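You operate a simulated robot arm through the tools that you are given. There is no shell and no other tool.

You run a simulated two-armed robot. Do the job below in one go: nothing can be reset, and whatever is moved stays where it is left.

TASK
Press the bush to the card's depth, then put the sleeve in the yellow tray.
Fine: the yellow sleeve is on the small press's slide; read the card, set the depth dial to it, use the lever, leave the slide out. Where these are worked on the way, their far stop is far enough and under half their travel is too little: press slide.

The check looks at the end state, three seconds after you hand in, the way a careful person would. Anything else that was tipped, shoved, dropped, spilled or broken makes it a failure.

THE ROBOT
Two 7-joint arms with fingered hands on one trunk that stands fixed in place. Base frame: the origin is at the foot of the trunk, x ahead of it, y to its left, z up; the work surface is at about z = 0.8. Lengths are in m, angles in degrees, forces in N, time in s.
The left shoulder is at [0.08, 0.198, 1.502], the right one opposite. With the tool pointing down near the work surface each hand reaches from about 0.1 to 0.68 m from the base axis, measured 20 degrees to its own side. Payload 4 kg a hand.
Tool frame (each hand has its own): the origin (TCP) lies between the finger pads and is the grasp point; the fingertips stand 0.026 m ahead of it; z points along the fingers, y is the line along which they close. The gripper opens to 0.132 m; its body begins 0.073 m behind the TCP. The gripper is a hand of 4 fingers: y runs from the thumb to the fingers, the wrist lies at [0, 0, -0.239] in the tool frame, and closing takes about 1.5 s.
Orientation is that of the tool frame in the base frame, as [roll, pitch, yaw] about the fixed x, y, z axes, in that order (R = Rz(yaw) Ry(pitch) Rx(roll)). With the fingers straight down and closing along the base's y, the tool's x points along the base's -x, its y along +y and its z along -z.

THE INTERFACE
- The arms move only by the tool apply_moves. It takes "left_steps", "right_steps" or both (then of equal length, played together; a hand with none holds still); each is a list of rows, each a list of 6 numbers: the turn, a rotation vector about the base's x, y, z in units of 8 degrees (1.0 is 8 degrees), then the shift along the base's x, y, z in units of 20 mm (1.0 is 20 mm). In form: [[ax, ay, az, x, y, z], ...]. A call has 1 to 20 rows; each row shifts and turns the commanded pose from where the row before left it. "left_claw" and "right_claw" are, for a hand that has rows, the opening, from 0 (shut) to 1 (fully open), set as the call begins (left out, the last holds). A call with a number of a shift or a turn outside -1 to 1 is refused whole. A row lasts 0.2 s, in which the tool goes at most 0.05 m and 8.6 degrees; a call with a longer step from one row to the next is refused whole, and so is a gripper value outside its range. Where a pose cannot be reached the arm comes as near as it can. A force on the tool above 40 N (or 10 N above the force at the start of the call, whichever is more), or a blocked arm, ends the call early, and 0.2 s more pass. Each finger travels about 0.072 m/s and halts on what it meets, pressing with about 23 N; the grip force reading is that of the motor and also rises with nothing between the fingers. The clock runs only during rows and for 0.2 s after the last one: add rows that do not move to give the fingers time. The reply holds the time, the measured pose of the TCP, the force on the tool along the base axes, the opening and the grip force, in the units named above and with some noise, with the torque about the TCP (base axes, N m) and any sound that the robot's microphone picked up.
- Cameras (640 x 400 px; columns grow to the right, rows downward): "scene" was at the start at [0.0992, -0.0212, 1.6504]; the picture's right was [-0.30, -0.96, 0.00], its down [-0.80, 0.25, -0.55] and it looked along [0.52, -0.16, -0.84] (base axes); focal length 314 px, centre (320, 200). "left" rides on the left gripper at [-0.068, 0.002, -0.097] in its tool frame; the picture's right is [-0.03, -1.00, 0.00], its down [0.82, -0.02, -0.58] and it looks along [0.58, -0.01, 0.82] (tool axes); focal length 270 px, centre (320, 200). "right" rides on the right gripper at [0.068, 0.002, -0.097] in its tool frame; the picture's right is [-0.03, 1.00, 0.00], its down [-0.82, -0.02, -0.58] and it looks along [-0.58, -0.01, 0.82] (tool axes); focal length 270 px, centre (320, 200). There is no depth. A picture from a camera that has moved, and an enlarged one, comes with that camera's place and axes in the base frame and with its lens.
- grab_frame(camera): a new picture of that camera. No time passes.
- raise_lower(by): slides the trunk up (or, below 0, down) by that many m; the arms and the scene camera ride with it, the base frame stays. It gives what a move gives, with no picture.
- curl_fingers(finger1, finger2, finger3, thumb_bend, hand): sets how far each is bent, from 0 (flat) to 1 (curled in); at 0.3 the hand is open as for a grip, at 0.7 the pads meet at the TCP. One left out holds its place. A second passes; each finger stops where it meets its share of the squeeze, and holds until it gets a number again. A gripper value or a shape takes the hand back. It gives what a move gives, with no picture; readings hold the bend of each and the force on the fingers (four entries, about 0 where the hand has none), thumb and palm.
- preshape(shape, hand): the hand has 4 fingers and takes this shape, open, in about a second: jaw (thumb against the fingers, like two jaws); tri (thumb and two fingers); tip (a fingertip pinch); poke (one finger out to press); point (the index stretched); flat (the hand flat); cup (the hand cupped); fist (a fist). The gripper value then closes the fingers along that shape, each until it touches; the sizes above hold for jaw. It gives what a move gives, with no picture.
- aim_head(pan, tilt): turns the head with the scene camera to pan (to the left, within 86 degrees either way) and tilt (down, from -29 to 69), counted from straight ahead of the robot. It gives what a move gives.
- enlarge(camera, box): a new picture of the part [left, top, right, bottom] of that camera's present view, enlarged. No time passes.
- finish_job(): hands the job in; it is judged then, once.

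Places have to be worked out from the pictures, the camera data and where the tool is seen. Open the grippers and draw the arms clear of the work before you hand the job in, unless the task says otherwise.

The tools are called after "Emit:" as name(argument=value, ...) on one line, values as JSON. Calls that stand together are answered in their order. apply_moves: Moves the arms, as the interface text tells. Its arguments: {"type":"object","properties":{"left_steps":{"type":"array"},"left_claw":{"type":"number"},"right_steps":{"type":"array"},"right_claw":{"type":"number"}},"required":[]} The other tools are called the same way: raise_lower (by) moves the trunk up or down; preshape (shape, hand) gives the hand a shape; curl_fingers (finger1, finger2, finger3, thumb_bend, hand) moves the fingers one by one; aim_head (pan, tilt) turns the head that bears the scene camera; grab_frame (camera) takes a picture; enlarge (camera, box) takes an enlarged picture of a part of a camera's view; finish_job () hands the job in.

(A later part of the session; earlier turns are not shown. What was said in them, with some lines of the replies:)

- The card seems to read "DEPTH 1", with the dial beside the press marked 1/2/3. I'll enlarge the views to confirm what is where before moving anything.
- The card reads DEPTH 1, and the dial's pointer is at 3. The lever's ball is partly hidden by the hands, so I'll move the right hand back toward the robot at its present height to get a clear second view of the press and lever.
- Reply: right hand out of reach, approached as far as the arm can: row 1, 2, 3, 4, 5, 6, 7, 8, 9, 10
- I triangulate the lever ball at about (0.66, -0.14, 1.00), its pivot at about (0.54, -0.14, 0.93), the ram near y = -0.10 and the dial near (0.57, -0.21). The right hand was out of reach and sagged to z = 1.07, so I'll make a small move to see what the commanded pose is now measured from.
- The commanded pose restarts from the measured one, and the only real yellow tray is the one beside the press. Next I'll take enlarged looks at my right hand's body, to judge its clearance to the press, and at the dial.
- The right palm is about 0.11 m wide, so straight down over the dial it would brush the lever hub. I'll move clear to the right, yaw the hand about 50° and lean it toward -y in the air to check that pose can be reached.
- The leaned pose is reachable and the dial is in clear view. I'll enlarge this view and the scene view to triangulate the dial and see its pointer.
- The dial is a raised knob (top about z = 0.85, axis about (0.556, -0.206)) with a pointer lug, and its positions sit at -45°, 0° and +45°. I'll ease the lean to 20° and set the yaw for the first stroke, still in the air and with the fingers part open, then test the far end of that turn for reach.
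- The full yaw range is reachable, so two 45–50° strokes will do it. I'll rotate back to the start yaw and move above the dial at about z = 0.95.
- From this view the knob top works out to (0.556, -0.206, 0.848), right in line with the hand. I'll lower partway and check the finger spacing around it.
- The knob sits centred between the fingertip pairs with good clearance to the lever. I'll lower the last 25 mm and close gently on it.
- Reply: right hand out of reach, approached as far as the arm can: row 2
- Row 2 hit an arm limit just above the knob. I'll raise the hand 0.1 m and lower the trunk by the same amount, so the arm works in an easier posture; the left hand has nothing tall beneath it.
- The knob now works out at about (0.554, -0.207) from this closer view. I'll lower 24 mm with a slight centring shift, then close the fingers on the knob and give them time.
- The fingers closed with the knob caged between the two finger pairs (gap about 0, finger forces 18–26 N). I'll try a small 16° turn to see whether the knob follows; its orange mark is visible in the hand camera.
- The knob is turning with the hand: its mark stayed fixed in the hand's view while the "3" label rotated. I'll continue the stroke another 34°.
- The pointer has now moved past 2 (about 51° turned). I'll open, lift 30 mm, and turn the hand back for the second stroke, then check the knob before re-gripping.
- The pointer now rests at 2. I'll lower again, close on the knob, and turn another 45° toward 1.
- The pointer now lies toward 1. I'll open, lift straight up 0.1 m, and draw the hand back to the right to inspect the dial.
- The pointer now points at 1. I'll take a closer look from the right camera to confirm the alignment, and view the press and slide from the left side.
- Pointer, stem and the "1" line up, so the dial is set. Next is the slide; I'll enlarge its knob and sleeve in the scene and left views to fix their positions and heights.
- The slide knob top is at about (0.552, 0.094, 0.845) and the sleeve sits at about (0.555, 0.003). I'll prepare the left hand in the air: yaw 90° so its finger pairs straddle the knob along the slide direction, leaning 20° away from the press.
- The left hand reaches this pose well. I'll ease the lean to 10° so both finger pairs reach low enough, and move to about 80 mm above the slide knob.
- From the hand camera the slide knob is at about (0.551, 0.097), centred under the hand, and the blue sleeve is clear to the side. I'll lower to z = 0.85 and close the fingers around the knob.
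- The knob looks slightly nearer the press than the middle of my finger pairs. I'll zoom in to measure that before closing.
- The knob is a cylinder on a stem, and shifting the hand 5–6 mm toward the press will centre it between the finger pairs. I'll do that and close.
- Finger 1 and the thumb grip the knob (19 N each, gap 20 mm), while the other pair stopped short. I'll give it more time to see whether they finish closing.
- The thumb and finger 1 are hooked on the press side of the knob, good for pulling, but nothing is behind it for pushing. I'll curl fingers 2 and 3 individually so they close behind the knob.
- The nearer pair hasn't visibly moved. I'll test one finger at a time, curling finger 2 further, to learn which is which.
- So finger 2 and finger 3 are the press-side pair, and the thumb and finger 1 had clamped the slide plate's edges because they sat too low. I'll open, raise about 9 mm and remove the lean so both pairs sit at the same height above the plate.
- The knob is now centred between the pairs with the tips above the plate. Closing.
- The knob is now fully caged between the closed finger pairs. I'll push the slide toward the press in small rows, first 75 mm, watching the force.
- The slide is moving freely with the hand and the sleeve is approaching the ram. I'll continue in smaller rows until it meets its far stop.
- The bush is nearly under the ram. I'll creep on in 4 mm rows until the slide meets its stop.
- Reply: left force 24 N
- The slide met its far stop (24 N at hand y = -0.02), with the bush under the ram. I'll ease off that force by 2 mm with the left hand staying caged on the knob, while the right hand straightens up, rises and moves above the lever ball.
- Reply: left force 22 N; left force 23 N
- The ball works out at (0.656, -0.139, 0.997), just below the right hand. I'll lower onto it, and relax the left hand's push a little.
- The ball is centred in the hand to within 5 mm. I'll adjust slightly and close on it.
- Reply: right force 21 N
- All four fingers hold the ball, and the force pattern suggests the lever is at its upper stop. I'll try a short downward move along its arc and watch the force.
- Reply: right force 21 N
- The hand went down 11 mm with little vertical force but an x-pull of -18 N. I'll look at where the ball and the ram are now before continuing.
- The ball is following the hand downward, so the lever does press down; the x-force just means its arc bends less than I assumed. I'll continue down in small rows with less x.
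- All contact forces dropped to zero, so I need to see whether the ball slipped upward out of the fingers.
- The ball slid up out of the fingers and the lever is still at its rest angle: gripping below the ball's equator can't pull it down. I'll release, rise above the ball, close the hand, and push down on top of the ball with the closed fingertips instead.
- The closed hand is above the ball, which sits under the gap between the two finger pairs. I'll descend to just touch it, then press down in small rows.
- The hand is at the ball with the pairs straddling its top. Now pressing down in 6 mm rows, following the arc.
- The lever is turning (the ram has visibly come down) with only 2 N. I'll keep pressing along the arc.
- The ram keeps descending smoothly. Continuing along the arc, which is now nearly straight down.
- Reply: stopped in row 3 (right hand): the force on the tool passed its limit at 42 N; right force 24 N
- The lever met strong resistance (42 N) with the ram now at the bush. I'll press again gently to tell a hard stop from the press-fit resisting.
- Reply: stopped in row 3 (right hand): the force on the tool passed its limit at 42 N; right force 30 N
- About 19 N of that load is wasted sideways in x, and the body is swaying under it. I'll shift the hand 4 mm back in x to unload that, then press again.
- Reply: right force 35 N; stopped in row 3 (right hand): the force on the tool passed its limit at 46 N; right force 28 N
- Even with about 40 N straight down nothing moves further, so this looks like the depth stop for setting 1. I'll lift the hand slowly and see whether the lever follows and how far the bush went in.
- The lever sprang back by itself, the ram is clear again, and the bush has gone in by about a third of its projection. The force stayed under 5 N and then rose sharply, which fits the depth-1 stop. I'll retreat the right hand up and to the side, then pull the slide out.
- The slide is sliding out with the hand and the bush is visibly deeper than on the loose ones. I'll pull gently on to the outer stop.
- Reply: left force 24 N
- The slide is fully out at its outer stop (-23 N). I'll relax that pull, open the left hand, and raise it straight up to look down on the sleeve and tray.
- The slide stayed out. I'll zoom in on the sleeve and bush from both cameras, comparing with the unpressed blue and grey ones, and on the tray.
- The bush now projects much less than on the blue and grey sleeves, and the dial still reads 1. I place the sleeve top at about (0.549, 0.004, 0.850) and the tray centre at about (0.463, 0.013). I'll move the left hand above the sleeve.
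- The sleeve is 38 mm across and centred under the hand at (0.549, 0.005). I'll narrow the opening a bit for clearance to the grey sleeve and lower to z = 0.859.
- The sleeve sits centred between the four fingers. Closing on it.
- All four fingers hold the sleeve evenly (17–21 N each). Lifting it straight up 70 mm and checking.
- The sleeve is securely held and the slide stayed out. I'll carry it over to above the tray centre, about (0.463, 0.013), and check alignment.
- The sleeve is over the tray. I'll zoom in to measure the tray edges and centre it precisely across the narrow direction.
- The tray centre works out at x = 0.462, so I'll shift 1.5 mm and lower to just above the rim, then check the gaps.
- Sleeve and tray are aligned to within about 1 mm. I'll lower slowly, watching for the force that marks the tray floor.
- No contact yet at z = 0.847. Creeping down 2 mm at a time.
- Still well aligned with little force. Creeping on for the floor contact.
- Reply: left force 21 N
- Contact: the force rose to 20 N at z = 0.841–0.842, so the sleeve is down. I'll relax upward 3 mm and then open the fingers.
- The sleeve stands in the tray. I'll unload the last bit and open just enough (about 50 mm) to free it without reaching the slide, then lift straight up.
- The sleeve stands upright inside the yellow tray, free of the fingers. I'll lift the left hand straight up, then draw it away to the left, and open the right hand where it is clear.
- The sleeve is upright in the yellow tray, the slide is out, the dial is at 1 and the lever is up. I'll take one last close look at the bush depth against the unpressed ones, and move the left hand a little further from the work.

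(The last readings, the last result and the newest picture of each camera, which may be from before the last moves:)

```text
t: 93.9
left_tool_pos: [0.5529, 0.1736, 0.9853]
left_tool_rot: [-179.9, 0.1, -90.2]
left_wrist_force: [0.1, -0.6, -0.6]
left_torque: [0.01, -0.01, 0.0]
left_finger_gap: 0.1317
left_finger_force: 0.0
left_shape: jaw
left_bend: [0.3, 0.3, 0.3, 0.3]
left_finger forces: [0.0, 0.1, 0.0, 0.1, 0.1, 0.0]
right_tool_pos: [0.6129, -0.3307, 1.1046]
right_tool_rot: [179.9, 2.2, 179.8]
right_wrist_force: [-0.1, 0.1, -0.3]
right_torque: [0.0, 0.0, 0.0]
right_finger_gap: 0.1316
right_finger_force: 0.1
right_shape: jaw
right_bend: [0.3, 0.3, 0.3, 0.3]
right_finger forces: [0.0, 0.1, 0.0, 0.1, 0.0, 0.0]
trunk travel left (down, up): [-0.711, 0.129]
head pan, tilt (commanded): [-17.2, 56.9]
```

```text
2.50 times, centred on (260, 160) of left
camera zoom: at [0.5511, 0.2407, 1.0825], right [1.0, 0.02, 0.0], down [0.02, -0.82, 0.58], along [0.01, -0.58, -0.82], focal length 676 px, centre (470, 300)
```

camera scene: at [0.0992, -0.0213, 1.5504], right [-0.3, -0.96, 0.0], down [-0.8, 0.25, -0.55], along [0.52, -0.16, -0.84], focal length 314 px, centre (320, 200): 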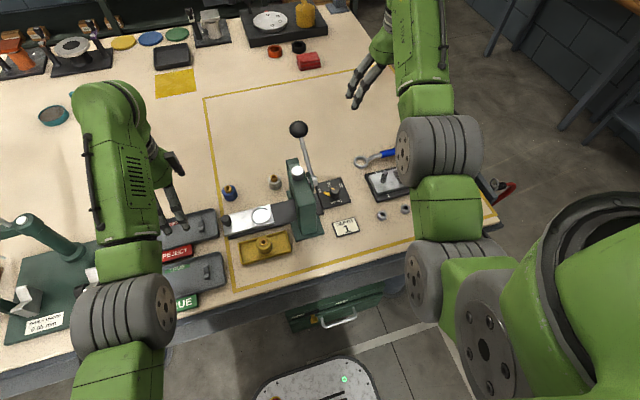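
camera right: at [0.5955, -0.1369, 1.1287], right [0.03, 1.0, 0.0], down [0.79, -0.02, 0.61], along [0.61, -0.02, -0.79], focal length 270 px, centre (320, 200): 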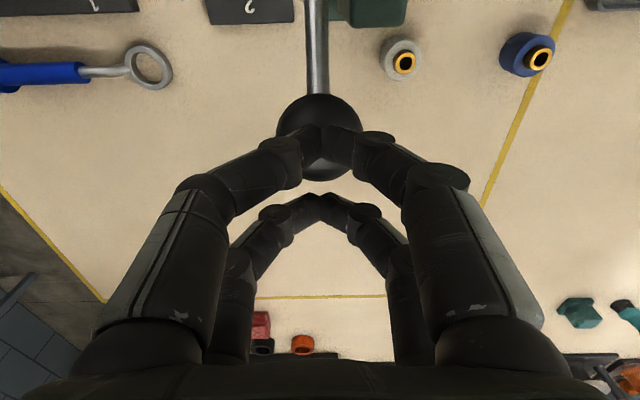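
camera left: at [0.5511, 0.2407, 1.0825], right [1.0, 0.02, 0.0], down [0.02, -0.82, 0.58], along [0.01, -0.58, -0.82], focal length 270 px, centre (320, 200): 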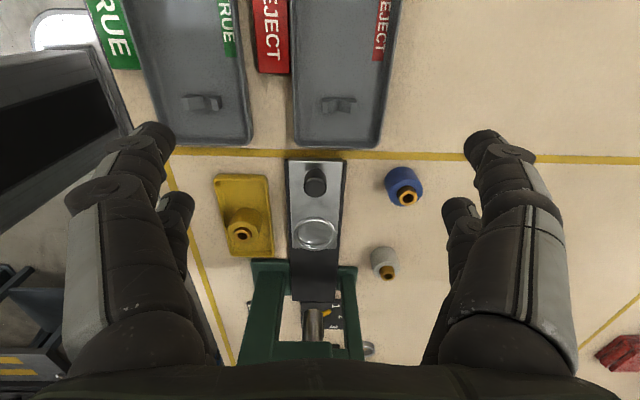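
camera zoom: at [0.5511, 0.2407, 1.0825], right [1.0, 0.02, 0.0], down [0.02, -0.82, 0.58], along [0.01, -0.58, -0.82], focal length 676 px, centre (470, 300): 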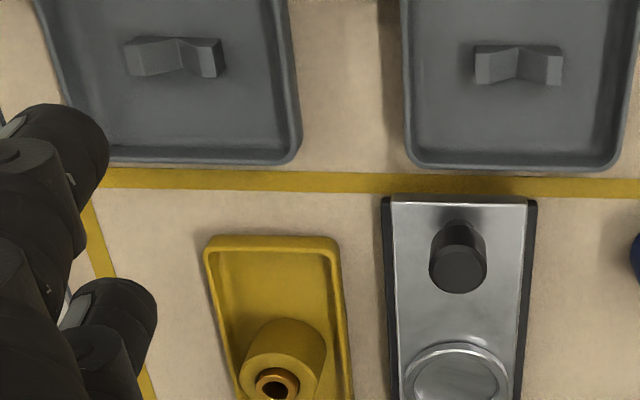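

The bush in the yellow sleeve sits lower than in the blue and grey ones, and nothing else has been disturbed. I'll raise the left hand to its original clear height.

Emit:
apply_moves(left_steps=[[0, 0, 0, 0.5, 0.2, 0.9], [0, 0, 0, 0.5, 0.2, 0.9], [0, 0, 0, 0.5, 0.2, 0.9], [0, 0, 0, 0.5, 0.2, 0.9], [0, 0, 0, 0.5, 0.2, 0.9]])

Emit:
grab_frame(camera="scene")

```text
t: 95.1
left_tool_pos: [0.6027, 0.1917, 1.0763]
left_tool_rot: [-180.0, 0.1, -90.1]
left_wrist_force: [-0.5, -0.3, 0.7]
left_torque: [0.02, 0.05, -0.02]
left_finger_gap: 0.1317
left_finger_force: 0.1
left_shape: jaw
left_bend: [0.3, 0.3, 0.3, 0.3]
left_finger forces: [0.1, 0.0, 0.0, 0.1, 0.0, 0.0]
right_tool_pos: [0.6125, -0.3297, 1.1028]
right_tool_rot: [179.8, 2.2, 179.8]
right_wrist_force: [-0.6, 0.7, 0.6]
right_torque: [-0.02, -0.05, 0.01]
right_finger_gap: 0.1319
right_finger_force: 0.1
right_shape: jaw
right_bend: [0.3, 0.3, 0.3, 0.3]
right_finger forces: [0.0, 0.1, 0.0, 0.0, 0.0, 0.0]
trunk travel left (down, up): [-0.711, 0.129]
head pan, tilt (commanded): [-17.2, 56.9]
```

```text
taken
camera scene: at [0.0997, -0.0213, 1.5503], right [-0.3, -0.96, 0.0], down [-0.8, 0.25, -0.55], along [0.52, -0.16, -0.84], focal length 314 px, centre (320, 200)
```

scene: 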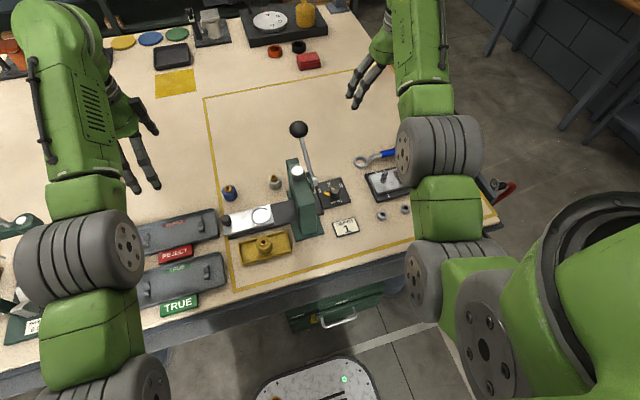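

Everything is in its end state: the dial is at 1, the bush is pressed, the slide is out, the sleeve is upright in the yellow tray, and both open hands are clear. Handing in.

Emit:
finish_job()

```text
The job is handed in.
```

I pressed the bush with the depth dial set to 1, as the card says, and the yellow sleeve is now standing upright in the yellow tray. I handed the job in; I haven't seen the check's result.

- **Depth:** I turned the dial from 3 to 1 and pushed the slide in to its far stop. I then pressed the lever until it would go no further, even at about 40 N. I take that as the depth-1 stop, but I judged it by force and by eye, not by measuring. The bush went in by about a third of its projection and sits visibly lower than those in the blue and grey sleeves.
- **Slide and lever:** The lever sprang back up by itself. I pulled the slide back to its outer stop and left it out.
- **Slips on the way:** My first grip on the lever ball slid off without moving the lever. My first close around the slide knob caught the slide plate's edges instead. I saw no harm from either.
- **Rest of the bench:** In the last picture nothing else looks tipped or moved. Both hands are open and clear of the work.
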